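You operate a simulated robot arm through the tools that you are given. There is no shell and no other tool.

The job below is to be done with a simulated two-armed robot. You get a single attempt, and the scene is never put back.

TASK
Take the striped towel from the sorting shelf and hang it over the black rail.

It is judged by the outcome, as a careful person would: the job done as asked, and still so three seconds after it is handed in. It fails if anything else is knocked over, pushed out of place, dropped, spilled or broken. Flat cloth is picked up by pressing the open fingertips on it (5 to 10 N) and closing them slowly along it; thin cloth reads only 2 to 8 mm in the jaws.

THE ROBOT
Two 7-joint arms with two-finger parallel grippers on one trunk, on a base that drives. Base frame: it is fixed to the floor where the robot stands at the start and does not move with it; the origin is under the middle of the robot, x ahead of it, y to its left, z up; the surface under the hand at the start is at about z = 0.88. Lengths are in m, angles in degrees, forces in N, time in s.
The left shoulder is at the start at [0.11, 0.169, 1.384], the right one opposite. With the tool pointing down near the work surface each hand reaches from about 0.68 to 0.76 m from the robot's upright axis, wherever it stands, measured 20 degrees to its own side. Payload 1.57 kg a hand.
The TCP of each hand is the grasp point between the finger pads, 0.03 m short of the fingertips. In the tool frame z runs along the fingers and y along their closing line. Largest opening 0.08 m; finger width 0.017, thickness 0.012; the body of the gripper, 0.04 by 0.082 m, starts 0.08 m behind the TCP.
Orientation is told as [roll, pitch, yaw] about the base's x, y, z axes, in that order, counted from this pose: with the fingers straight down and closing along the base's y, the tool's x points along the base's -x, its y along +y and its z along -z.

THE INTERFACE
- The arms move only by the tool drive_tool. It takes "left_targets", "right_targets" or both (then of equal length, played together; a hand with none holds still); each is a list that holds one entry, the list of rows, each a list of 7 numbers: the shift along the base's x, y, z in units of 20 mm (1.0 is 20 mm), then the turn, a rotation vector about the base's x, y, z in units of 4 degrees (1.0 is 4 degrees), then the closure in counts, from 0 (fully open) to 255 (shut). In form: [[[dx, dy, dz, ax, ay, az, claw], ...]]. A call has 1 to 20 rows; each row shifts and turns the commanded pose from where the row before left it. A call with a number of a shift or a turn outside -1 to 1 is refused whole. Each row takes 0.2 s and may step no farther than 0.05 m and 8.6 degrees from the row before; otherwise, or with a gripper value out of range, the whole call is refused. Where a pose cannot be reached the arm comes as near as it can. A force on the tool above 40 N (or 10 N above the force at the start of the call, whichever is more), or a blocked arm, ends the call early, and 0.2 s more pass. Each finger travels about 0.072 m/s and halts on what it meets, pressing with about 21 N; the grip force reading is that of the motor and also rises with nothing between the fingers. The clock runs only during rows and for 0.2 s after the last one: add rows that do not move to give the fingers time. It gives the time, the measured TCP pose, the force on the tool (base axes), the opening and the grip force at its end, in the units of the frame above (readings bear some noise), with the torque about the TCP (base axes, N m) and any sound that the robot's microphone picked up.
- Cameras (640 x 400 px; columns grow to the right, rows downward): "scene" is now at [0.157, -0.0232, 1.5732]; the picture's right is [-0.30, -0.95, 0.00], its down [-0.66, 0.21, -0.72] and it looks along [0.68, -0.22, -0.70] (base axes); focal length 295 px, centre (320, 200). "left" rides on the left gripper at [0.072, 0.007, -0.122] in its tool frame; the picture's right is [-0.09, 1.00, 0.00], its down [-0.84, -0.08, -0.54] and it looks along [-0.54, -0.05, 0.84] (tool axes); focal length 238 px, centre (320, 200). "right" rides on the right gripper at [0.072, -0.007, -0.122] in its tool frame; the picture's right is [0.09, 1.00, 0.00], its down [-0.84, 0.08, -0.54] and it looks along [-0.54, 0.05, 0.84] (tool axes); focal length 238 px, centre (320, 200). There is no depth. A picture from a camera that has moved, and an enlarged one, comes with that camera's place and axes in the base frame and with its lens.
- snapshot(camera): a new picture of that camera. No time passes.
- move_column(by): slides the trunk up (or, below 0, down) by that many m; the arms and the scene camera ride with it, the base frame stays. It gives what a move gives, with no picture.
- base_move(legs): drives the robot by 1 to 6 legs, each [ahead, left, turn to the left] in m, m and degrees, along the robot's own axes; the way and the turn of a leg run together, so that a leg with both is an arc; at most 1.5 m and 180 degrees a leg. The arms and the cameras ride along, it lands a little off, and it stops where it bumps. It gives what a move gives.
- head_to(pan, tilt): turns the head with the scene camera to pan (to the left, within 86 degrees either way) and tilt (down, from -29 to 69), counted from straight ahead of the robot. It gives what a move gives.
- enlarge(camera, box): a new picture of the part [left, top, right, bottom] of that camera's present view, enlarged. No time passes.
- finish_job(): hands the job in; it is judged then, once.

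Places have to be worked out from the pictures, the camera data and where the tool is seen. Open the grippers and draw the arms clear of the work before you hand the job in, unless the task says otherwise.

The tools are called after ">>>" as name(argument=value, ...) on one line, values as JSON. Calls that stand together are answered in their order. drive_tool: Moves the arms, as the interface text tells. Its arguments: {"type":"object","properties":{"left_targets":{"type":"array","items":{"type":"array","items":{"type":"array","items":{"type":"number"}}}},"right_targets":{"type":"array","items":{"type":"array","items":{"type":"array","items":{"type":"number"}}}}},"required":[]} The other tools are called the same way: move_column (by) slides the trunk up or down; base_move (legs) drives the base; head_to (pan, tilt) turns the head that bears the scene camera; snapshot (camera) takes a picture; enlarge (camera, box) takes an enlarged picture of a part of a camera's view; finish_job () hands the job in.

At the start:

```text
time_s: 0.0
left_tcp_pos: [0.7013, 0.1209, 0.9909]
left_orientation: [0.0, 0.0, 0.0]
left_force: [0.5, -0.6, -0.2]
left_ft_torque: [0.02, 0.0, 0.0]
left_gripper_width: 0.0801
left_gripper_force: 0.1
right_tcp_pos: [0.6098, -0.3689, 1.1202]
right_orientation: [0.0, 0.0, 0.0]
right_force: [0.2, 0.6, 0.6]
right_ft_torque: [0.01, -0.01, 0.04]
right_gripper_width: 0.0801
right_gripper_force: 0.0
trunk travel left (down, up): [-0.698, 0.192]
robot x, y, heading: [0.0009, -0.0033, 0.2]
head pan, tilt: [-17.6, 44.2]
```

scene: 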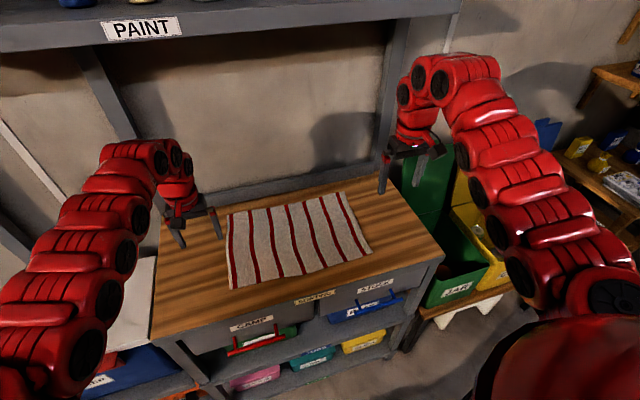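
right: 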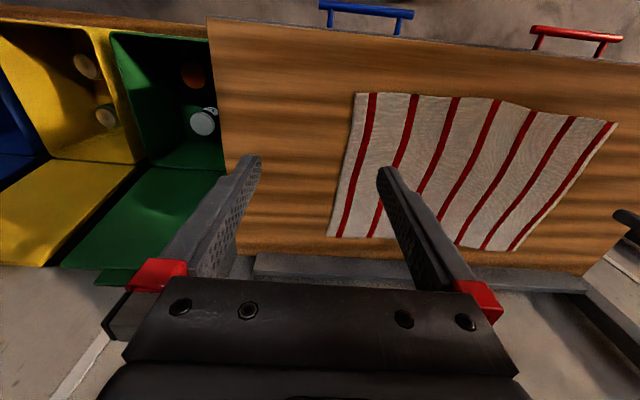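
left: 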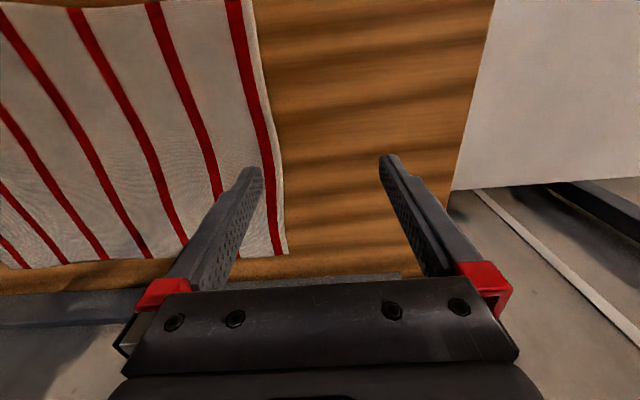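

The striped towel lies flat on the wooden shelf ahead; the black rail is not in view yet. I look around with the head to find it.

>>> head_to(pan=50, tilt=25)

>>> snapshot(camera="scene")

```text
time_s: 1.4
left_tcp_pos: [0.7006, 0.1212, 0.9901]
left_orientation: [0.1, 0.0, 0.0]
left_force: [0.7, 0.0, 0.0]
left_ft_torque: [0.0, 0.0, -0.03]
left_gripper_width: 0.0801
left_gripper_force: 0.0
right_tcp_pos: [0.6099, -0.3673, 1.1207]
right_orientation: [0.0, 0.0, -0.1]
right_force: [0.7, -0.4, 0.2]
right_ft_torque: [-0.03, -0.01, -0.03]
right_gripper_width: 0.0801
right_gripper_force: 0.1
trunk travel left (down, up): [-0.698, 0.192]
robot x, y, heading: [0.0007, 0.0034, -0.1]
head pan, tilt: [50.0, 25.0]
```

```text
taken
camera scene: at [0.1382, 0.0722, 1.6026], right [0.77, -0.64, 0.0], down [-0.27, -0.32, -0.91], along [0.58, 0.69, -0.42], focal length 295 px, centre (320, 200)
```

scene: 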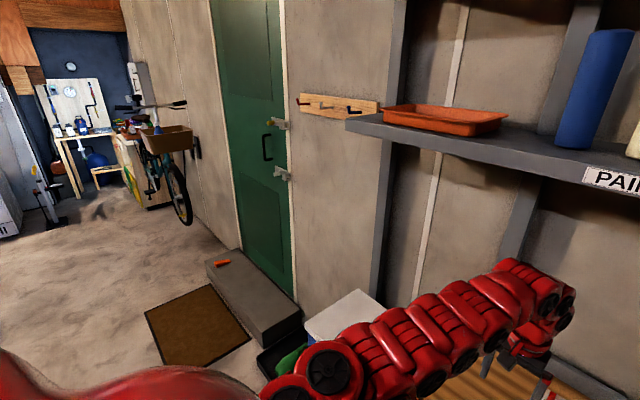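

No black rail on this side apart from hooks; I look to the other side.

>>> head_to(pan=-60, tilt=25)

>>> snapshot(camera="scene")

>>> head_to(pan=-86, tilt=20)

>>> snapshot(camera="scene")

>>> head_to(pan=86, tilt=20)

>>> snapshot(camera="scene")

```text
time_s: 3.3
left_tcp_pos: [0.7024, 0.1214, 0.9911]
left_orientation: [0.0, 0.0, 0.0]
left_force: [-0.1, -0.1, -0.2]
left_ft_torque: [-0.01, -0.01, 0.04]
left_gripper_width: 0.0801
left_gripper_force: 0.1
right_tcp_pos: [0.6098, -0.3677, 1.1192]
right_orientation: [0.0, 0.0, -0.1]
right_force: [-0.2, -1.2, -0.5]
right_ft_torque: [0.01, 0.01, 0.0]
right_gripper_width: 0.08
right_gripper_force: 0.1
trunk travel left (down, up): [-0.698, 0.192]
robot x, y, heading: [-0.0004, -0.0007, 0.2]
head pan, tilt: [-60.0, 25.0]
```

```text
taken
camera scene: at [0.1251, -0.0781, 1.6026], right [-0.87, -0.5, 0.0], down [-0.21, 0.37, -0.91], along [0.45, -0.78, -0.42], focal length 295 px, centre (320, 200)
```

scene: 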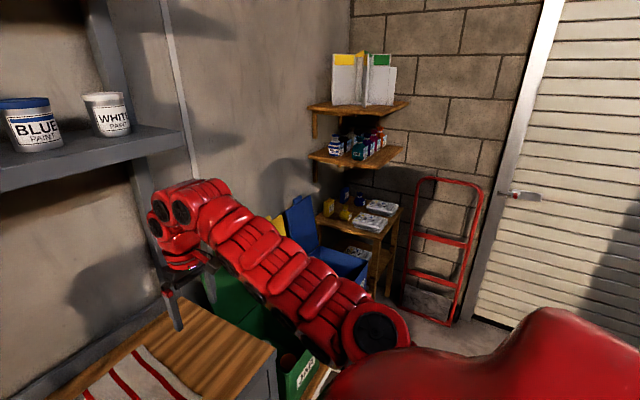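

```text
time_s: 4.2
left_tcp_pos: [0.702, 0.1223, 0.9904]
left_orientation: [-0.1, 0.0, -0.1]
left_force: [-0.3, -0.2, -0.3]
left_ft_torque: [0.0, 0.0, -0.01]
left_gripper_width: 0.0799
left_gripper_force: 0.1
right_tcp_pos: [0.6092, -0.3673, 1.1208]
right_orientation: [0.1, 0.0, -0.1]
right_force: [0.1, -0.9, 0.1]
right_ft_torque: [0.0, 0.0, -0.03]
right_gripper_width: 0.08
right_gripper_force: 0.1
trunk travel left (down, up): [-0.698, 0.192]
robot x, y, heading: [0.0008, -0.0003, -0.1]
head pan, tilt: [-85.9, 20.0]
```

```text
taken
camera scene: at [0.0856, -0.0912, 1.6107], right [-1.0, -0.07, 0.0], down [-0.02, 0.34, -0.94], along [0.07, -0.94, -0.34], focal length 295 px, centre (320, 200)
```

scene: 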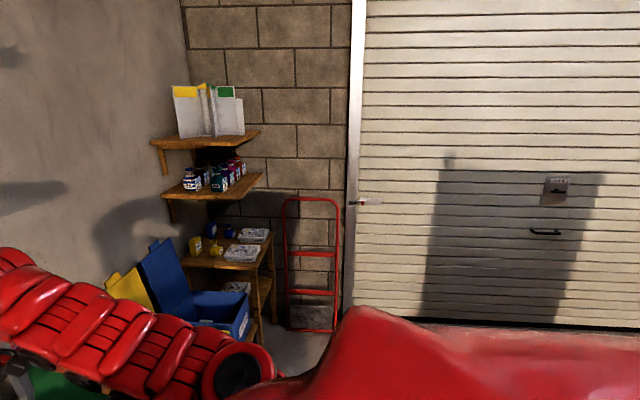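

```text
time_s: 6.8
left_tcp_pos: [0.7021, 0.1224, 0.9898]
left_orientation: [0.0, 0.0, 0.0]
left_force: [0.9, 0.0, -0.2]
left_ft_torque: [0.0, 0.0, 0.0]
left_gripper_width: 0.0801
left_gripper_force: 0.2
right_tcp_pos: [0.6094, -0.3665, 1.12]
right_orientation: [0.0, 0.0, -0.1]
right_force: [-0.1, -1.0, 0.0]
right_ft_torque: [-0.01, -0.01, -0.02]
right_gripper_width: 0.0794
right_gripper_force: 0.0
trunk travel left (down, up): [-0.698, 0.192]
robot x, y, heading: [0.0012, 0.0025, -0.1]
head pan, tilt: [85.9, 20.0]
```

```text
taken
camera scene: at [0.0856, 0.0945, 1.6107], right [1.0, -0.07, 0.0], down [-0.02, -0.34, -0.94], along [0.07, 0.94, -0.34], focal length 295 px, centre (320, 200)
```

scene: 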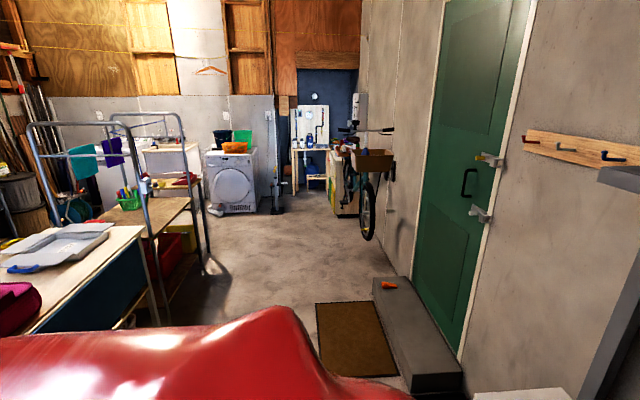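

There is a laundry area far to the left with rails and hung cloths. I enlarge that part of the view to look for a black rail.

>>> enlarge(camera="scene", box=[0, 60, 240, 300])

>>> enlarge(camera="scene", box=[180, 60, 420, 240])

```text
1.67 times, centred on (120, 180) of scene
camera zoom: at [0.0856, 0.0945, 1.6107], right [1.0, -0.07, 0.0], down [-0.02, -0.34, -0.94], along [0.07, 0.94, -0.34], focal length 492 px, centre (653, 233)
```

zoom: 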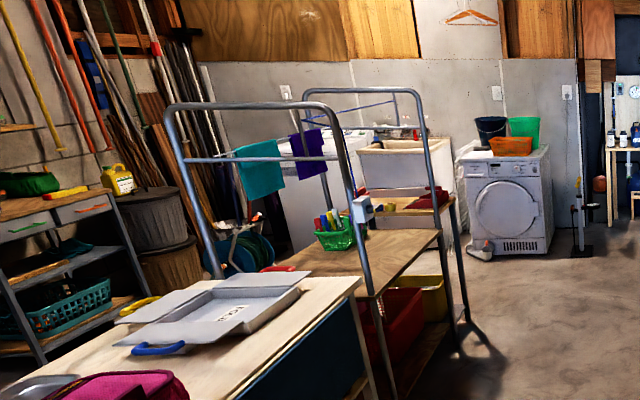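

```text
2.22 times, centred on (300, 150) of scene
camera zoom: at [0.0856, 0.0945, 1.6107], right [1.0, -0.07, 0.0], down [-0.02, -0.34, -0.94], along [0.07, 0.94, -0.34], focal length 656 px, centre (364, 311)
```

zoom: 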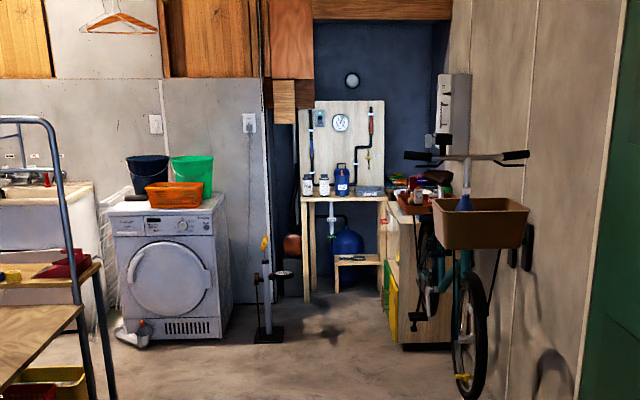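

No black rail so far: the frame at the left is grey. I look straight ahead, higher and lower, before driving anything.

>>> head_to(pan=0, tilt=10)

>>> snapshot(camera="scene")

>>> head_to(pan=0, tilt=55)

>>> snapshot(camera="scene")

>>> head_to(pan=86, tilt=60)

>>> snapshot(camera="scene")

>>> head_to(pan=-86, tilt=55)

>>> snapshot(camera="scene")

```text
time_s: 8.4
left_tcp_pos: [0.7003, 0.1217, 0.9905]
left_orientation: [0.0, 0.0, 0.1]
left_force: [-0.1, -0.1, 0.8]
left_ft_torque: [0.03, 0.0, 0.02]
left_gripper_width: 0.0799
left_gripper_force: 0.0
right_tcp_pos: [0.6098, -0.3671, 1.121]
right_orientation: [0.0, 0.0, -0.1]
right_force: [-0.8, 0.3, 0.4]
right_ft_torque: [-0.03, 0.02, -0.02]
right_gripper_width: 0.0799
right_gripper_force: 0.0
trunk travel left (down, up): [-0.698, 0.192]
robot x, y, heading: [0.0026, -0.0009, 0.2]
head pan, tilt: [0.0, 10.0]
```

```text
taken
camera scene: at [0.1719, 0.0017, 1.6269], right [0.0, -1.0, 0.0], down [-0.17, 0.0, -0.98], along [0.98, 0.0, -0.17], focal length 295 px, centre (320, 200)
```

scene: 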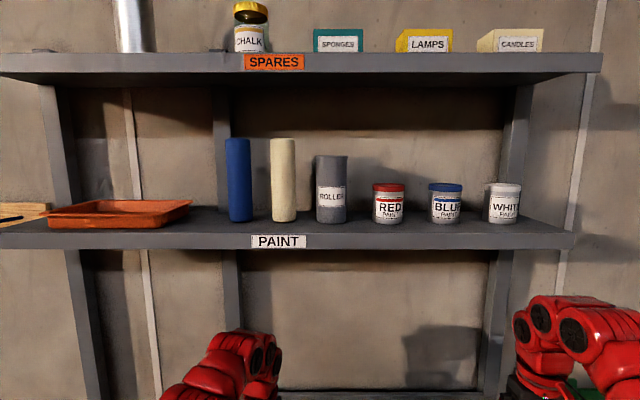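

```text
time_s: 9.5
left_tcp_pos: [0.7014, 0.1214, 0.99]
left_orientation: [0.0, 0.0, 0.0]
left_force: [0.2, 0.0, -0.3]
left_ft_torque: [0.0, 0.01, 0.0]
left_gripper_width: 0.0801
left_gripper_force: 0.0
right_tcp_pos: [0.61, -0.3676, 1.1203]
right_orientation: [0.0, -0.1, -0.1]
right_force: [-0.1, -0.4, 0.2]
right_ft_torque: [0.03, 0.01, 0.01]
right_gripper_width: 0.0802
right_gripper_force: 0.1
trunk travel left (down, up): [-0.698, 0.192]
robot x, y, heading: [0.0022, 0.001, 0.2]
head pan, tilt: [0.0, 55.0]
```

```text
taken
camera scene: at [0.1511, 0.0016, 1.5586], right [0.0, -1.0, 0.0], down [-0.82, 0.0, -0.57], along [0.57, 0.0, -0.82], focal length 295 px, centre (320, 200)
```

scene: 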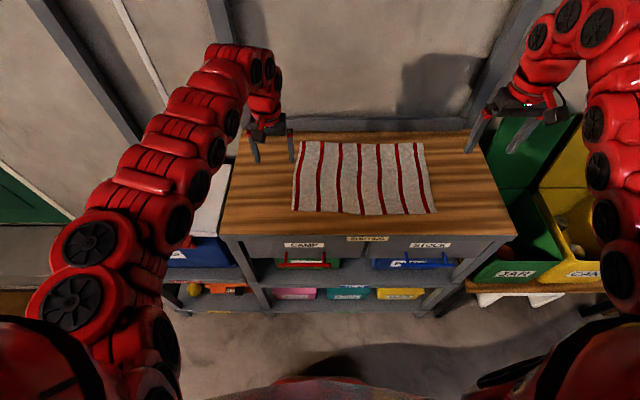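

```text
time_s: 11.1
left_tcp_pos: [0.7004, 0.1224, 0.9906]
left_orientation: [0.0, 0.0, 0.1]
left_force: [-0.2, -0.5, 0.5]
left_ft_torque: [-0.01, -0.01, 0.0]
left_gripper_width: 0.0799
left_gripper_force: 0.0
right_tcp_pos: [0.6082, -0.3678, 1.1206]
right_orientation: [0.0, 0.0, 0.0]
right_force: [0.0, 0.2, 0.4]
right_ft_torque: [0.02, -0.02, 0.0]
right_gripper_width: 0.0801
right_gripper_force: 0.1
trunk travel left (down, up): [-0.698, 0.192]
robot x, y, heading: [0.0006, 0.0041, 0.1]
head pan, tilt: [85.9, 60.0]
```

```text
taken
camera scene: at [0.0837, 0.0681, 1.5525], right [1.0, -0.07, 0.0], down [-0.06, -0.86, -0.5], along [0.04, 0.5, -0.87], focal length 295 px, centre (320, 200)
```

scene: 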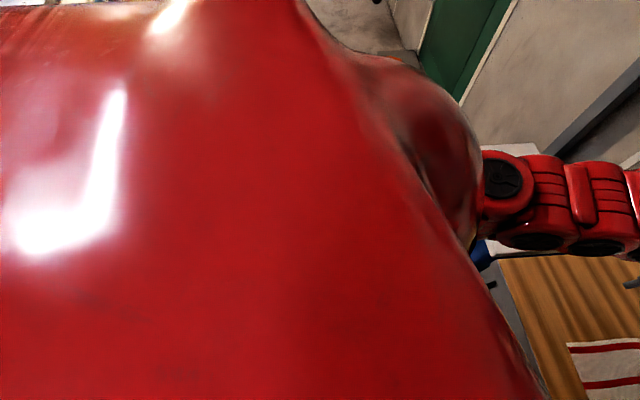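

```text
time_s: 13.7
left_tcp_pos: [0.7016, 0.1216, 0.9903]
left_orientation: [-0.1, 0.0, 0.0]
left_force: [-0.8, -0.5, 0.2]
left_ft_torque: [0.03, -0.03, 0.04]
left_gripper_width: 0.0798
left_gripper_force: 0.0
right_tcp_pos: [0.6091, -0.3678, 1.1204]
right_orientation: [0.0, 0.1, -0.1]
right_force: [0.4, -0.8, 0.0]
right_ft_torque: [0.0, -0.05, -0.03]
right_gripper_width: 0.08
right_gripper_force: 0.1
trunk travel left (down, up): [-0.698, 0.192]
robot x, y, heading: [0.0006, 0.0005, 0.2]
head pan, tilt: [-85.9, 55.0]
```

```text
taken
camera scene: at [0.0841, -0.0703, 1.5586], right [-1.0, -0.07, 0.0], down [-0.06, 0.82, -0.57], along [0.04, -0.57, -0.82], focal length 295 px, centre (320, 200)
```

scene: 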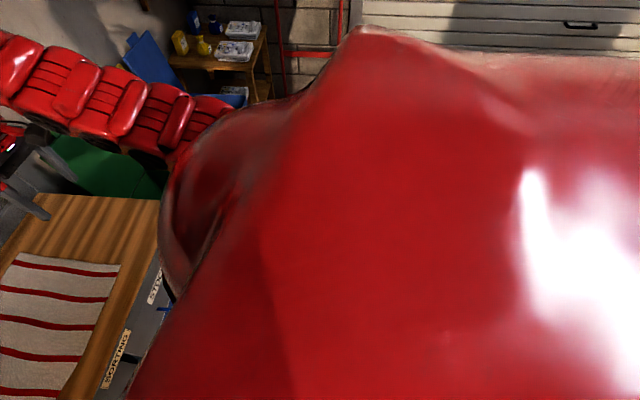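

The bench (SORTING shelf) spans about x 0.51–0.89 and z≈0.88; the black rail must be behind the robot. I back off a little so that the arms clear the shelf, then turn left part of the way and look.

>>> base_move(legs=[[-0.2, 0, 0]])

>>> base_move(legs=[[0, 0, 45]])

>>> head_to(pan=80, tilt=20)

>>> snapshot(camera="scene")

```text
time_s: 15.3
left_tcp_pos: [0.5035, 0.1196, 0.9904]
left_orientation: [0.1, 0.0, -0.2]
left_force: [-0.9, -0.3, 0.2]
left_ft_torque: [0.01, 0.0, -0.01]
left_gripper_width: 0.0802
left_gripper_force: 0.2
right_tcp_pos: [0.4095, -0.3703, 1.1199]
right_orientation: [-0.1, -0.1, -0.3]
right_force: [0.0, 0.2, -0.5]
right_ft_torque: [0.03, -0.04, -0.03]
right_gripper_width: 0.0799
right_gripper_force: 0.0
trunk travel left (down, up): [-0.698, 0.192]
robot x, y, heading: [-0.1974, -0.0006, -0.3]
head pan, tilt: [-85.9, 55.0]
```

```text
time_s: 17.8
left_tcp_pos: [0.2043, 0.5875, 0.9913]
left_orientation: [-0.1, 0.1, 45.8]
left_force: [0.7, -1.7, 0.0]
left_ft_torque: [0.05, 0.01, -0.03]
left_gripper_width: 0.0798
left_gripper_force: 0.0
right_tcp_pos: [0.4896, 0.18, 1.1207]
right_orientation: [0.0, 0.1, 45.6]
right_force: [-0.3, 0.4, -0.3]
right_ft_torque: [-0.01, -0.04, 0.02]
right_gripper_width: 0.0801
right_gripper_force: 0.0
trunk travel left (down, up): [-0.698, 0.192]
robot x, y, heading: [-0.1965, 0.001, 45.6]
head pan, tilt: [-85.9, 55.0]
```

```text
time_s: 20.3
left_tcp_pos: [0.2045, 0.5875, 0.9901]
left_orientation: [0.0, 0.0, 45.6]
left_force: [-0.1, 0.0, -0.4]
left_ft_torque: [0.01, 0.0, -0.03]
left_gripper_width: 0.0798
left_gripper_force: 0.0
right_tcp_pos: [0.4895, 0.1799, 1.1203]
right_orientation: [0.0, 0.0, 45.6]
right_force: [0.9, -0.1, -0.5]
right_ft_torque: [-0.04, -0.02, -0.02]
right_gripper_width: 0.0803
right_gripper_force: 0.0
trunk travel left (down, up): [-0.698, 0.192]
robot x, y, heading: [-0.1998, 0.0015, 45.9]
head pan, tilt: [80.0, 20.0]
```

```text
taken
camera scene: at [-0.1975, 0.1351, 1.6107], right [0.81, 0.58, 0.0], down [0.2, -0.28, -0.94], along [-0.55, 0.76, -0.34], focal length 295 px, centre (320, 200)
```

scene: 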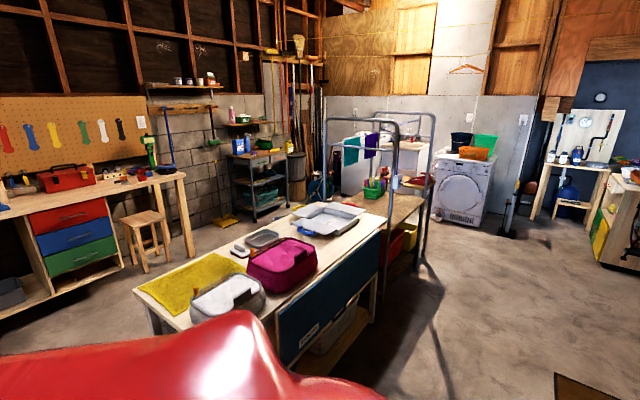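

Now I see a packing table behind-left, with bags and a yellow cloth, and a grey frame. I turn a further 40° and look further round.

>>> base_move(legs=[[0, 0, 40]])

>>> snapshot(camera="scene")

>>> head_to(pan=20, tilt=20)

>>> snapshot(camera="scene")

```text
time_s: 22.6
left_tcp_pos: [-0.2634, 0.709, 0.9908]
left_orientation: [0.0, 0.0, 85.5]
left_force: [0.1, 0.4, 0.4]
left_ft_torque: [0.01, 0.01, 0.02]
left_gripper_width: 0.08
left_gripper_force: 0.1
right_tcp_pos: [0.2161, 0.5782, 1.1214]
right_orientation: [-0.1, 0.0, 85.3]
right_force: [-0.1, 0.0, 0.3]
right_ft_torque: [0.02, 0.01, 0.04]
right_gripper_width: 0.08
right_gripper_force: 0.0
trunk travel left (down, up): [-0.698, 0.192]
robot x, y, heading: [-0.1973, 0.0006, 85.5]
head pan, tilt: [80.0, 20.0]
```

```text
taken
camera scene: at [-0.2831, 0.1055, 1.6107], right [0.25, 0.97, 0.0], down [0.33, -0.09, -0.94], along [-0.91, 0.24, -0.34], focal length 295 px, centre (320, 200)
```

scene: 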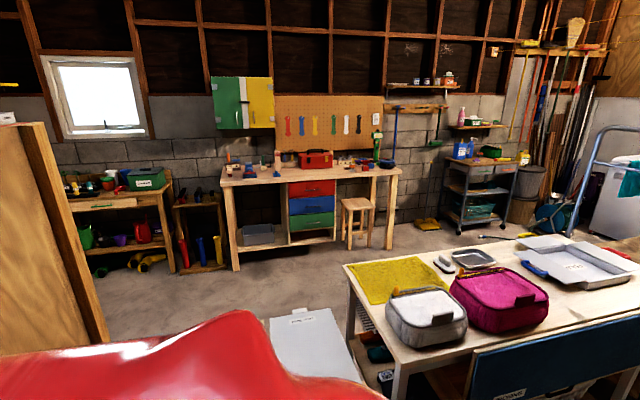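

```text
time_s: 23.9
left_tcp_pos: [-0.2633, 0.7093, 0.9903]
left_orientation: [-0.1, 0.1, 85.4]
left_force: [-0.6, -0.4, -0.4]
left_ft_torque: [0.02, -0.05, -0.05]
left_gripper_width: 0.08
left_gripper_force: 0.0
right_tcp_pos: [0.2166, 0.5787, 1.1199]
right_orientation: [0.1, 0.1, 85.3]
right_force: [0.0, -0.9, 0.3]
right_ft_torque: [0.0, 0.01, 0.0]
right_gripper_width: 0.0801
right_gripper_force: 0.0
trunk travel left (down, up): [-0.698, 0.192]
robot x, y, heading: [-0.1999, 0.001, 85.7]
head pan, tilt: [20.0, 20.0]
```

```text
taken
camera scene: at [-0.2177, 0.1718, 1.6107], right [0.96, 0.27, 0.0], down [0.09, -0.33, -0.94], along [-0.25, 0.91, -0.34], focal length 295 px, centre (320, 200)
```

scene: 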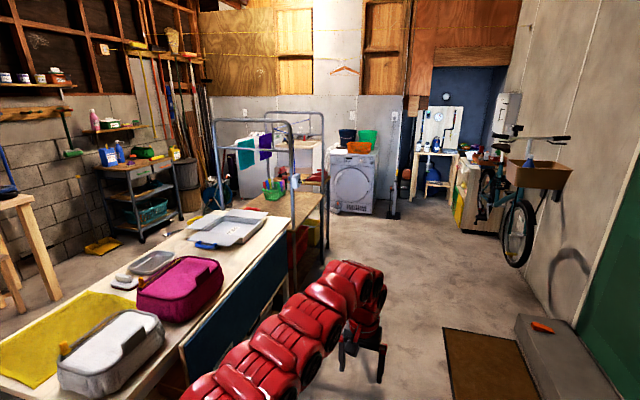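

The table with bags is on the left; turning further would sweep a hand over it, so I turn back to the right instead to see the remaining part of the room (roller door side and behind).

>>> base_move(legs=[[0, 0, -130]])

>>> head_to(pan=-80, tilt=20)

>>> snapshot(camera="scene")

>>> head_to(pan=-30, tilt=20)

>>> snapshot(camera="scene")

```text
time_s: 29.8
left_tcp_pos: [0.3672, -0.4324, 0.9915]
left_orientation: [-0.1, 0.0, -47.3]
left_force: [0.7, 0.0, 0.9]
left_ft_torque: [0.02, 0.0, 0.0]
left_gripper_width: 0.0802
left_gripper_force: 0.1
right_tcp_pos: [-0.0549, -0.6963, 1.1192]
right_orientation: [0.0, -0.1, -47.5]
right_force: [0.4, 0.4, -0.4]
right_ft_torque: [0.02, 0.01, 0.03]
right_gripper_width: 0.0797
right_gripper_force: 0.0
trunk travel left (down, up): [-0.698, 0.192]
robot x, y, heading: [-0.1985, -0.0016, -47.2]
head pan, tilt: [20.0, 20.0]
```

```text
time_s: 31.5
left_tcp_pos: [0.3677, -0.4324, 0.9906]
left_orientation: [0.0, 0.1, -47.3]
left_force: [0.1, 0.9, -1.0]
left_ft_torque: [0.03, 0.01, -0.01]
left_gripper_width: 0.0798
left_gripper_force: 0.1
right_tcp_pos: [-0.0554, -0.6961, 1.1194]
right_orientation: [0.0, 0.1, -47.4]
right_force: [-0.1, 0.2, 0.0]
right_ft_torque: [0.04, -0.01, 0.02]
right_gripper_width: 0.0801
right_gripper_force: 0.2
trunk travel left (down, up): [-0.698, 0.192]
robot x, y, heading: [-0.1991, -0.0011, -47.0]
head pan, tilt: [-80.0, 20.0]
```

```text
taken
camera scene: at [-0.2012, -0.1312, 1.6107], right [-0.8, 0.61, 0.0], down [0.21, 0.27, -0.94], along [-0.57, -0.75, -0.34], focal length 295 px, centre (320, 200)
```

scene: 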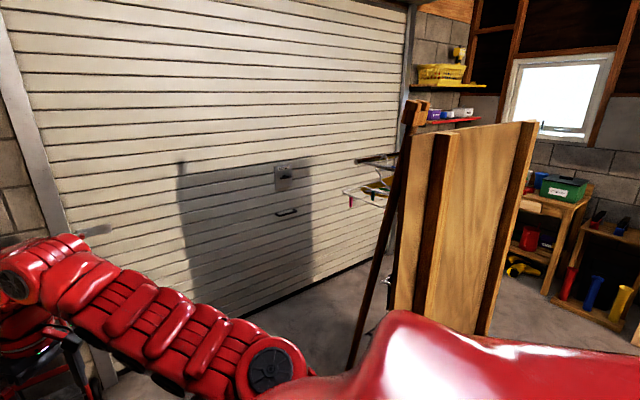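

```text
time_s: 32.7
left_tcp_pos: [0.3667, -0.4324, 0.9903]
left_orientation: [-0.1, -0.1, -47.2]
left_force: [-0.1, -1.0, 0.0]
left_ft_torque: [0.0, -0.02, -0.02]
left_gripper_width: 0.0802
left_gripper_force: 0.1
right_tcp_pos: [-0.0547, -0.6949, 1.1211]
right_orientation: [0.0, 0.1, -47.4]
right_force: [-0.2, -0.4, 0.1]
right_ft_torque: [0.02, -0.01, 0.01]
right_gripper_width: 0.0799
right_gripper_force: 0.1
trunk travel left (down, up): [-0.698, 0.192]
robot x, y, heading: [-0.196, 0.0015, -47.1]
head pan, tilt: [-30.0, 20.0]
```

```text
taken
camera scene: at [-0.1244, -0.148, 1.6107], right [-0.98, -0.22, 0.0], down [-0.08, 0.33, -0.94], along [0.21, -0.92, -0.34], focal length 295 px, centre (320, 200)
```

scene: 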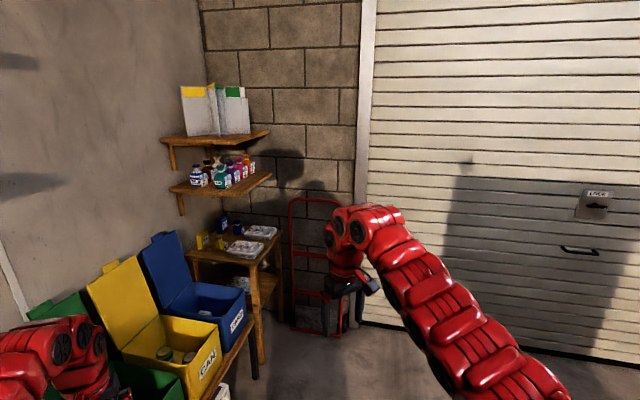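

There is a standing wooden screen with something behind it. I look back that way and enlarge it.

>>> head_to(pan=-80, tilt=20)

>>> enlarge(camera="scene", box=[320, 80, 560, 380])

```text
time_s: 33.9
left_tcp_pos: [0.3663, -0.4318, 0.9898]
left_orientation: [0.0, 0.1, -47.3]
left_force: [0.9, 0.4, 0.0]
left_ft_torque: [-0.01, 0.05, -0.03]
left_gripper_width: 0.08
left_gripper_force: 0.1
right_tcp_pos: [-0.0545, -0.6965, 1.12]
right_orientation: [0.0, 0.0, -47.4]
right_force: [0.2, 0.0, 0.5]
right_ft_torque: [-0.02, 0.01, -0.01]
right_gripper_width: 0.08
right_gripper_force: 0.0
trunk travel left (down, up): [-0.698, 0.192]
robot x, y, heading: [-0.2018, 0.001, -47.5]
head pan, tilt: [-80.0, 20.0]
```

```text
1.33 times, centred on (440, 230) of scene
camera zoom: at [-0.2012, -0.1313, 1.6107], right [-0.8, 0.61, 0.0], down [0.21, 0.27, -0.94], along [-0.57, -0.75, -0.34], focal length 394 px, centre (160, 160)
```

zoom: 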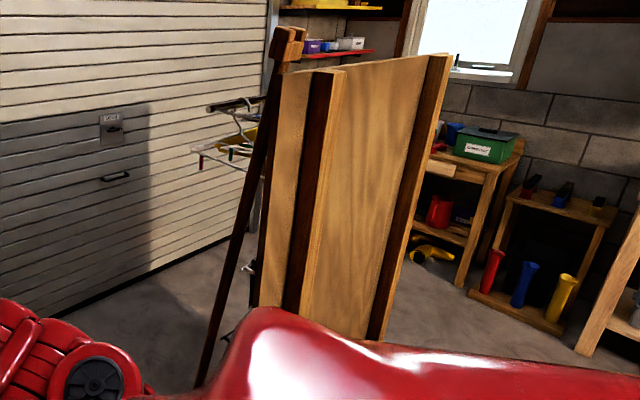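

Behind the screen there is a wire airer, and at its top a black rail is seen. The screen stands about from (-1.0,-0.6) to (-1.5,-0.55), so I turn to heading -90 and look from there.

>>> base_move(legs=[[0, 0, -43]])

>>> head_to(pan=-50, tilt=25)

>>> snapshot(camera="scene")

>>> head_to(pan=10, tilt=30)

>>> snapshot(camera="scene")

```text
time_s: 36.3
left_tcp_pos: [-0.0841, -0.7019, 0.9901]
left_orientation: [0.1, 0.0, -90.7]
left_force: [-0.2, -0.7, 0.7]
left_ft_torque: [0.0, -0.01, -0.02]
left_gripper_width: 0.0801
left_gripper_force: 0.1
right_tcp_pos: [-0.5715, -0.6047, 1.1218]
right_orientation: [0.0, 0.0, -90.8]
right_force: [-0.3, -1.5, -0.7]
right_ft_torque: [0.02, 0.0, -0.01]
right_gripper_width: 0.0799
right_gripper_force: 0.0
trunk travel left (down, up): [-0.698, 0.192]
robot x, y, heading: [-0.1972, 0.0039, -90.6]
head pan, tilt: [-80.0, 20.0]
```

```text
time_s: 37.2
left_tcp_pos: [-0.0834, -0.7031, 0.9905]
left_orientation: [-0.1, 0.1, -90.7]
left_force: [0.8, 0.5, 0.4]
left_ft_torque: [-0.01, -0.01, 0.0]
left_gripper_width: 0.0801
left_gripper_force: 0.0
right_tcp_pos: [-0.5727, -0.6045, 1.1203]
right_orientation: [0.0, 0.0, -90.8]
right_force: [-0.3, 0.8, -0.2]
right_ft_torque: [0.01, 0.0, 0.0]
right_gripper_width: 0.08
right_gripper_force: 0.0
trunk travel left (down, up): [-0.698, 0.192]
robot x, y, heading: [-0.1985, -0.0005, -90.7]
head pan, tilt: [-50.0, 25.0]
```

```text
taken
camera scene: at [-0.2715, -0.1367, 1.6026], right [-0.63, 0.77, 0.0], down [0.33, 0.27, -0.91], along [-0.7, -0.57, -0.42], focal length 295 px, centre (320, 200)
```

scene: 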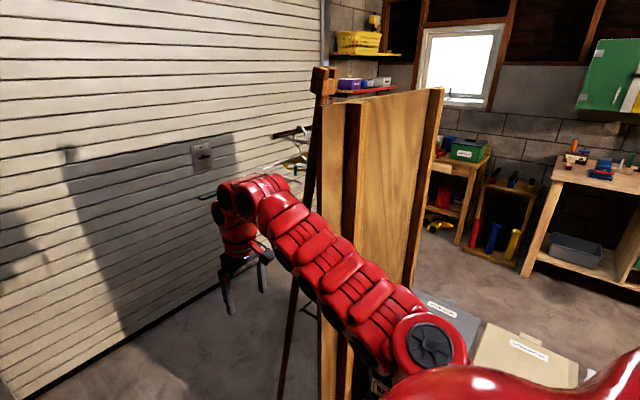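

```text
time_s: 38.5
left_tcp_pos: [-0.0845, -0.7024, 0.9911]
left_orientation: [0.1, 0.1, -90.7]
left_force: [0.2, 0.2, 0.4]
left_ft_torque: [0.02, 0.0, -0.02]
left_gripper_width: 0.0799
left_gripper_force: 0.1
right_tcp_pos: [-0.572, -0.6053, 1.1202]
right_orientation: [0.0, -0.1, -90.8]
right_force: [0.3, 0.3, -0.4]
right_ft_torque: [-0.02, 0.02, 0.01]
right_gripper_width: 0.08
right_gripper_force: 0.1
trunk travel left (down, up): [-0.698, 0.192]
robot x, y, heading: [-0.1959, 0.0019, -90.8]
head pan, tilt: [10.0, 30.0]
```

```text
taken
camera scene: at [-0.1856, -0.1676, 1.5946], right [-0.99, -0.16, 0.0], down [-0.08, 0.49, -0.87], along [0.14, -0.85, -0.5], focal length 295 px, centre (320, 200)
```

scene: 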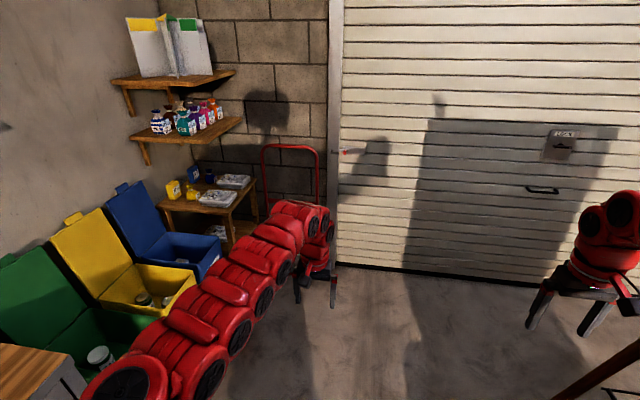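

Floor ahead (south) is free. I drive ahead 0.55 m to get past the screen's end and look right again.

>>> base_move(legs=[[0.55, 0, 0]])

>>> head_to(pan=-75, tilt=25)

>>> snapshot(camera="scene")

```text
time_s: 41.7
left_tcp_pos: [-0.0883, -1.2587, 0.9904]
left_orientation: [0.0, 0.0, -90.6]
left_force: [0.5, 0.3, -0.3]
left_ft_torque: [-0.01, -0.01, -0.02]
left_gripper_width: 0.0802
left_gripper_force: 0.1
right_tcp_pos: [-0.5766, -1.1624, 1.1205]
right_orientation: [0.0, 0.0, -90.7]
right_force: [-0.1, 0.2, 1.2]
right_ft_torque: [0.03, 0.03, 0.02]
right_gripper_width: 0.0798
right_gripper_force: 0.1
trunk travel left (down, up): [-0.698, 0.192]
robot x, y, heading: [-0.203, -0.5579, -90.7]
head pan, tilt: [10.0, 30.0]
```

```text
time_s: 43.3
left_tcp_pos: [-0.0897, -1.2587, 0.9906]
left_orientation: [0.0, 0.1, -90.6]
left_force: [0.5, 0.2, -0.2]
left_ft_torque: [-0.02, 0.0, 0.01]
left_gripper_width: 0.0801
left_gripper_force: 0.0
right_tcp_pos: [-0.5784, -1.1613, 1.1197]
right_orientation: [-0.1, 0.0, -90.7]
right_force: [-1.1, 0.8, 0.4]
right_ft_torque: [0.04, 0.02, -0.02]
right_gripper_width: 0.0802
right_gripper_force: 0.1
trunk travel left (down, up): [-0.698, 0.192]
robot x, y, heading: [-0.2025, -0.5578, -90.9]
head pan, tilt: [-75.0, 25.0]
```

```text
taken
camera scene: at [-0.2954, -0.6582, 1.6026], right [-0.25, 0.97, 0.0], down [0.41, 0.11, -0.91], along [-0.88, -0.23, -0.42], focal length 295 px, centre (320, 200)
```

scene: 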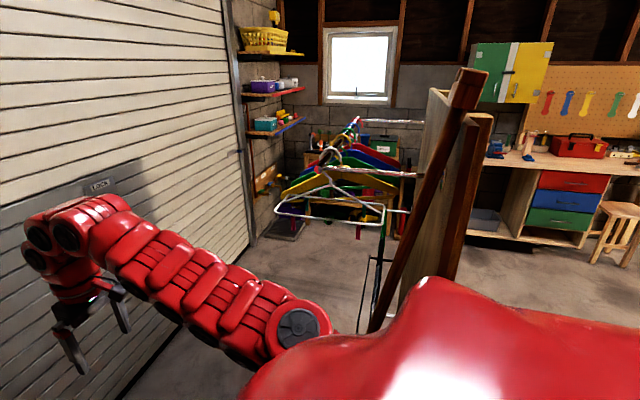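

>>> enlarge(camera="scene", box=[240, 60, 500, 340])

```text
1.43 times, centred on (370, 200) of scene
camera zoom: at [-0.2954, -0.6582, 1.6026], right [-0.25, 0.97, 0.0], down [0.41, 0.11, -0.91], along [-0.88, -0.23, -0.42], focal length 422 px, centre (249, 200)
```

zoom: 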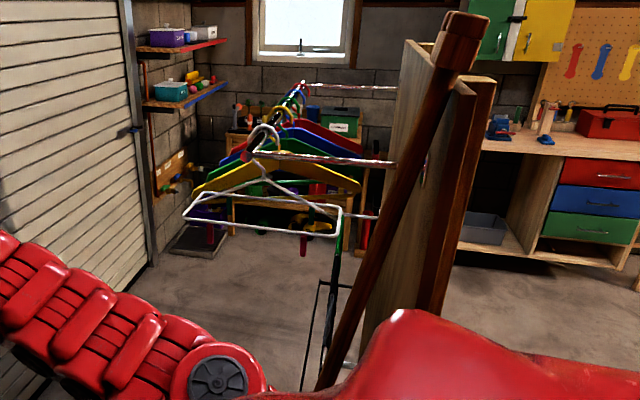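

Coloured hangers hang on a rail fixed to the far face of the screen. I go a little farther south to see that rail's height, colour and length.

>>> base_move(legs=[[0.35, 0, 0]])

>>> head_to(pan=-84, tilt=25)

>>> snapshot(camera="scene")

>>> enlarge(camera="scene", box=[260, 80, 560, 340])

```text
time_s: 45.6
left_tcp_pos: [-0.0927, -1.603, 0.9892]
left_orientation: [-0.1, 0.0, -90.6]
left_force: [-0.1, 0.3, 0.3]
left_ft_torque: [0.02, -0.01, -0.03]
left_gripper_width: 0.0798
left_gripper_force: 0.1
right_tcp_pos: [-0.5802, -1.5064, 1.1215]
right_orientation: [0.0, 0.1, -90.8]
right_force: [-0.1, -0.1, -0.5]
right_ft_torque: [0.01, -0.01, 0.02]
right_gripper_width: 0.0802
right_gripper_force: 0.1
trunk travel left (down, up): [-0.698, 0.192]
robot x, y, heading: [-0.2076, -0.8996, -90.5]
head pan, tilt: [-75.0, 25.0]
```

```text
time_s: 46.3
left_tcp_pos: [-0.092, -1.6044, 0.99]
left_orientation: [0.0, 0.1, -90.4]
left_force: [0.4, 0.2, -0.4]
left_ft_torque: [-0.02, 0.01, -0.03]
left_gripper_width: 0.0802
left_gripper_force: 0.0
right_tcp_pos: [-0.5795, -1.5086, 1.12]
right_orientation: [0.1, -0.1, -90.6]
right_force: [0.1, -0.3, -0.3]
right_ft_torque: [-0.02, -0.03, 0.0]
right_gripper_width: 0.0801
right_gripper_force: 0.2
trunk travel left (down, up): [-0.698, 0.192]
robot x, y, heading: [-0.2087, -0.9043, -90.6]
head pan, tilt: [-84.0, 25.0]
```

```text
taken
camera scene: at [-0.3012, -0.9893, 1.6025], right [-0.1, 1.0, 0.0], down [0.42, 0.04, -0.91], along [-0.9, -0.09, -0.42], focal length 295 px, centre (320, 200)
```

scene: 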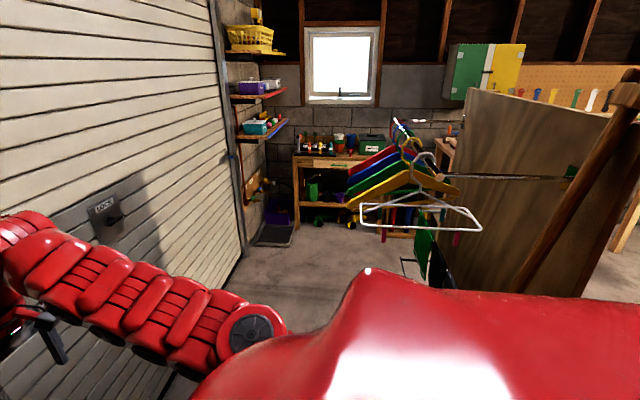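

```text
1.54 times, centred on (410, 210) of scene
camera zoom: at [-0.3012, -0.9893, 1.6025], right [-0.1, 1.0, 0.0], down [0.42, 0.04, -0.91], along [-0.9, -0.09, -0.42], focal length 454 px, centre (182, 185)
```

zoom: 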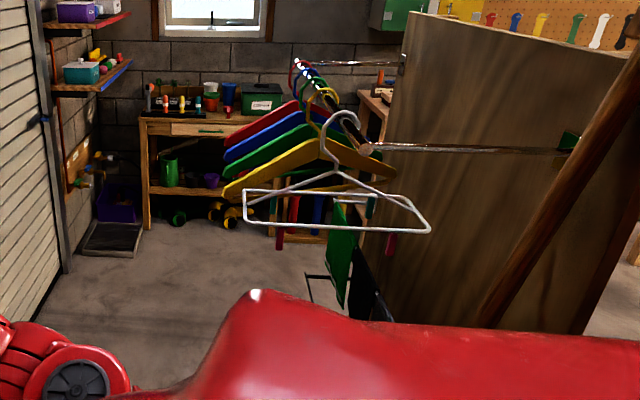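

>>> enlarge(camera="scene", box=[340, 100, 500, 200])

>>> enlarge(camera="scene", box=[370, 190, 530, 300])

```text
4.00 times, centred on (420, 150) of scene
camera zoom: at [-0.3012, -0.9893, 1.6025], right [-0.1, 1.0, 0.0], down [0.42, 0.04, -0.91], along [-0.9, -0.09, -0.42], focal length 1182 px, centre (-80, 400)
```

zoom: 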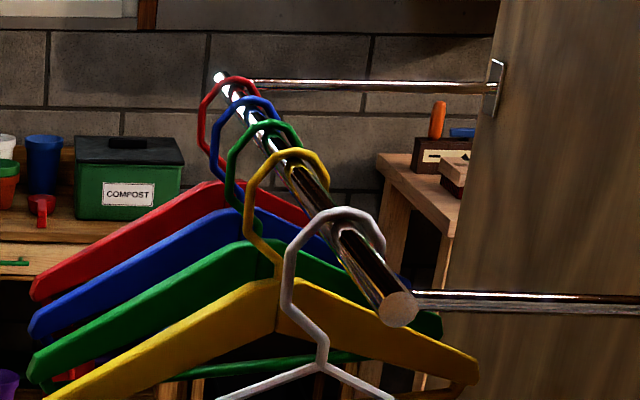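

```text
3.64 times, centred on (450, 245) of scene
camera zoom: at [-0.3012, -0.9893, 1.6025], right [-0.1, 1.0, 0.0], down [0.42, 0.04, -0.91], along [-0.9, -0.09, -0.42], focal length 1074 px, centre (-153, 36)
```

zoom: 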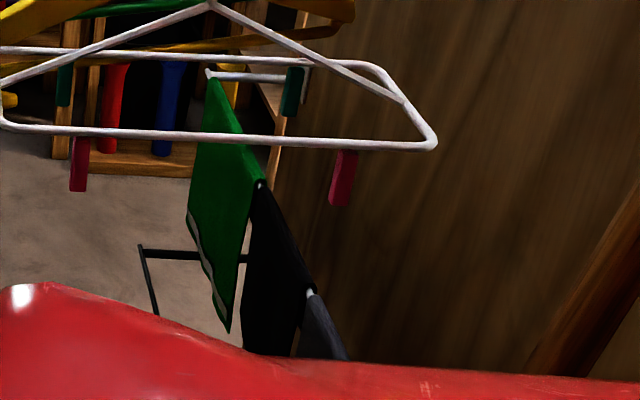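

The top rail is a chrome clothes rail (about x -0.91 to -1.65, y -0.79, z 1.38). Below it there seems to be another rack with cloths hanging; I turn 25° right so that the shoulder does not hide it.

>>> base_move(legs=[[0, 0, -25]])

>>> head_to(pan=-50, tilt=35)

>>> snapshot(camera="scene")

>>> enlarge(camera="scene", box=[260, 80, 500, 320])

```text
time_s: 48.0
left_tcp_pos: [-0.4015, -1.5854, 0.9901]
left_orientation: [0.0, 0.1, -115.6]
left_force: [-0.2, 0.4, 0.5]
left_ft_torque: [0.02, 0.01, -0.01]
left_gripper_width: 0.08
left_gripper_force: 0.0
right_tcp_pos: [-0.8021, -1.2915, 1.1193]
right_orientation: [0.0, 0.0, -115.8]
right_force: [0.8, -0.6, -0.6]
right_ft_torque: [-0.01, -0.02, 0.01]
right_gripper_width: 0.0801
right_gripper_force: 0.1
trunk travel left (down, up): [-0.698, 0.192]
robot x, y, heading: [-0.2064, -0.8998, -115.8]
head pan, tilt: [-84.0, 25.0]
```

```text
time_s: 49.0
left_tcp_pos: [-0.4006, -1.5857, 0.9915]
left_orientation: [0.0, 0.1, -115.7]
left_force: [0.3, -0.3, -0.3]
left_ft_torque: [0.01, -0.02, 0.02]
left_gripper_width: 0.0801
left_gripper_force: 0.1
right_tcp_pos: [-0.8024, -1.2914, 1.1203]
right_orientation: [0.0, 0.0, -115.8]
right_force: [1.0, -0.2, -0.3]
right_ft_torque: [-0.01, 0.01, 0.02]
right_gripper_width: 0.08
right_gripper_force: 0.0
trunk travel left (down, up): [-0.698, 0.192]
robot x, y, heading: [-0.2045, -0.9021, -115.6]
head pan, tilt: [-50.0, 35.0]
```

```text
taken
camera scene: at [-0.3288, -0.9937, 1.5868], right [-0.25, 0.97, 0.0], down [0.56, 0.14, -0.82], along [-0.79, -0.2, -0.57], focal length 295 px, centre (320, 200)
```

scene: 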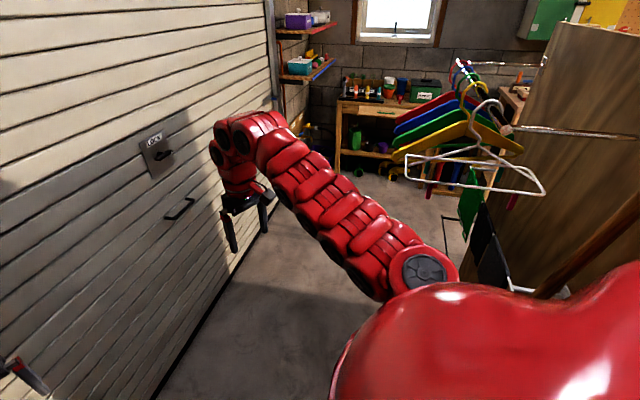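

```text
1.67 times, centred on (380, 200) of scene
camera zoom: at [-0.3288, -0.9937, 1.5868], right [-0.25, 0.97, 0.0], down [0.56, 0.14, -0.82], along [-0.79, -0.2, -0.57], focal length 492 px, centre (220, 200)
```

zoom: 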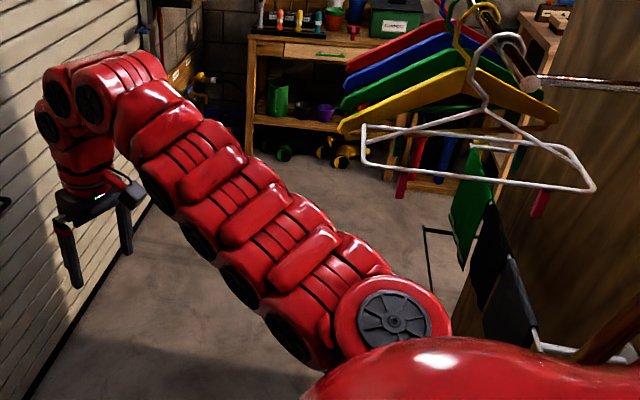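

Only a black thin frame is glimpsed low down. I use the wrist cameras too.

>>> snapshot(camera="right")

>>> snapshot(camera="left")

```text
taken
camera right: at [-0.7771, -1.2238, 1.2422], right [0.94, -0.35, 0.0], down [-0.29, -0.79, 0.54], along [-0.19, -0.51, -0.84], focal length 238 px, centre (320, 200)
```

right: 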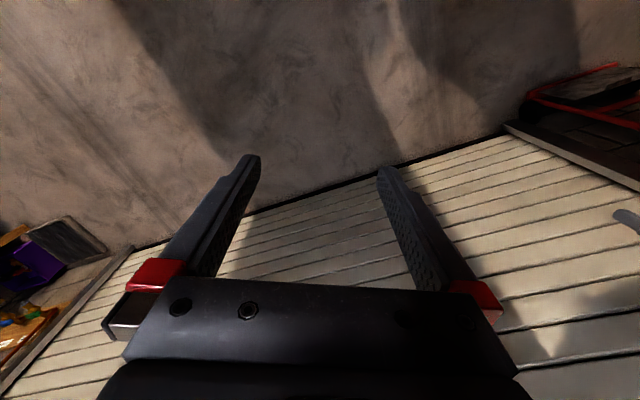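

```text
taken
camera left: at [-0.3636, -1.5229, 1.114], right [0.86, -0.51, 0.0], down [-0.43, -0.72, 0.54], along [-0.28, -0.46, -0.84], focal length 238 px, centre (320, 200)
```

left: 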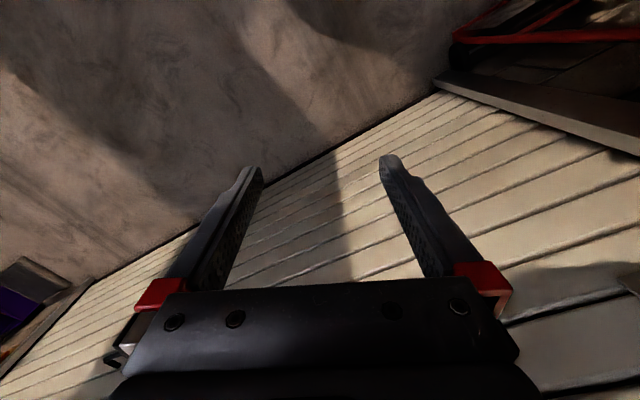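

The shoulder hides the lower part, so I lower the trunk over this free floor and look level at the rack.

>>> move_column(by=-0.45)

>>> head_to(pan=-60, tilt=8)

>>> snapshot(camera="scene")

```text
refused: -0.45 is not a number from -0.4 to 0.4
```

```text
time_s: 49.9
left_tcp_pos: [-0.401, -1.586, 0.9907]
left_orientation: [-0.1, 0.1, -115.6]
left_force: [0.3, -0.6, 0.1]
left_ft_torque: [0.04, 0.03, -0.02]
left_gripper_width: 0.08
left_gripper_force: 0.0
right_tcp_pos: [-0.803, -1.2917, 1.1204]
right_orientation: [0.0, 0.0, -115.9]
right_force: [-0.1, 0.2, -0.7]
right_ft_torque: [-0.02, -0.07, -0.02]
right_gripper_width: 0.0798
right_gripper_force: 0.1
trunk travel left (down, up): [-0.698, 0.192]
robot x, y, heading: [-0.2047, -0.8996, -115.7]
head pan, tilt: [-60.0, 8.0]
```

```text
taken
camera scene: at [-0.3358, -0.9791, 1.6301], right [-0.08, 1.0, 0.0], down [0.14, 0.01, -0.99], along [-0.99, -0.08, -0.14], focal length 295 px, centre (320, 200)
```

scene: 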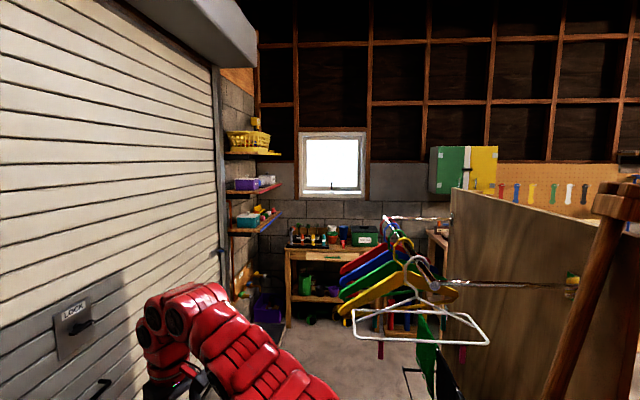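

The column move is limited to 0.4 m a call; I lower by 0.4 and look.

>>> move_column(by=-0.4)

>>> head_to(pan=-55, tilt=15)

>>> snapshot(camera="scene")

>>> enlarge(camera="scene", box=[300, 100, 540, 320])

```text
time_s: 53.7
left_tcp_pos: [-0.4002, -1.5857, 0.5891]
left_orientation: [0.0, 0.1, -115.8]
left_force: [-0.1, 1.0, -0.1]
left_ft_torque: [-0.02, -0.03, 0.01]
left_gripper_width: 0.08
left_gripper_force: 0.1
right_tcp_pos: [-0.8007, -1.2919, 0.7201]
right_orientation: [-0.1, 0.0, -115.8]
right_force: [-0.4, 0.1, 1.2]
right_ft_torque: [-0.02, 0.05, 0.02]
right_gripper_width: 0.0801
right_gripper_force: 0.1
trunk travel left (down, up): [-0.298, 0.592]
robot x, y, heading: [-0.2066, -0.9007, -115.7]
head pan, tilt: [-60.0, 8.0]
```

```text
time_s: 54.4
left_tcp_pos: [-0.4015, -1.5847, 0.5904]
left_orientation: [-0.1, -0.1, -115.8]
left_force: [0.5, 0.1, 0.0]
left_ft_torque: [-0.01, -0.01, -0.02]
left_gripper_width: 0.0798
left_gripper_force: 0.0
right_tcp_pos: [-0.8014, -1.2909, 0.7213]
right_orientation: [0.0, 0.0, -115.9]
right_force: [-0.2, -0.2, 0.7]
right_ft_torque: [0.01, 0.03, -0.03]
right_gripper_width: 0.0799
right_gripper_force: 0.0
trunk travel left (down, up): [-0.298, 0.592]
robot x, y, heading: [-0.2069, -0.8992, -115.7]
head pan, tilt: [-55.0, 15.0]
```

```text
taken
camera scene: at [-0.3356, -0.987, 1.2189], right [-0.16, 0.99, 0.0], down [0.26, 0.04, -0.97], along [-0.95, -0.16, -0.26], focal length 295 px, centre (320, 200)
```

scene: 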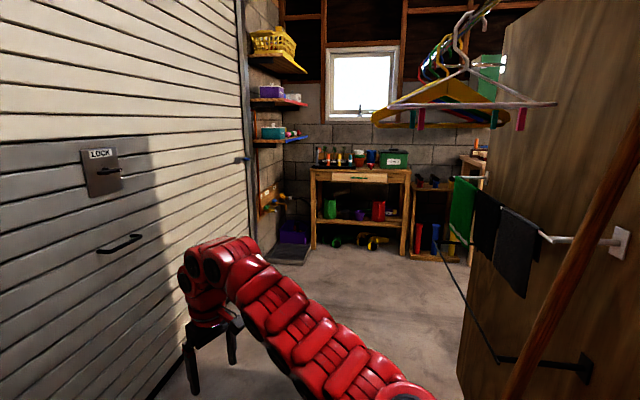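

```text
1.82 times, centred on (420, 210) of scene
camera zoom: at [-0.3356, -0.987, 1.2189], right [-0.16, 0.99, 0.0], down [0.26, 0.04, -0.97], along [-0.95, -0.16, -0.26], focal length 537 px, centre (138, 182)
```

zoom: 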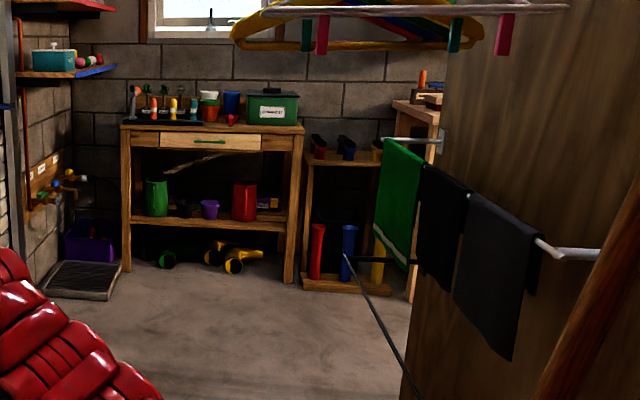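

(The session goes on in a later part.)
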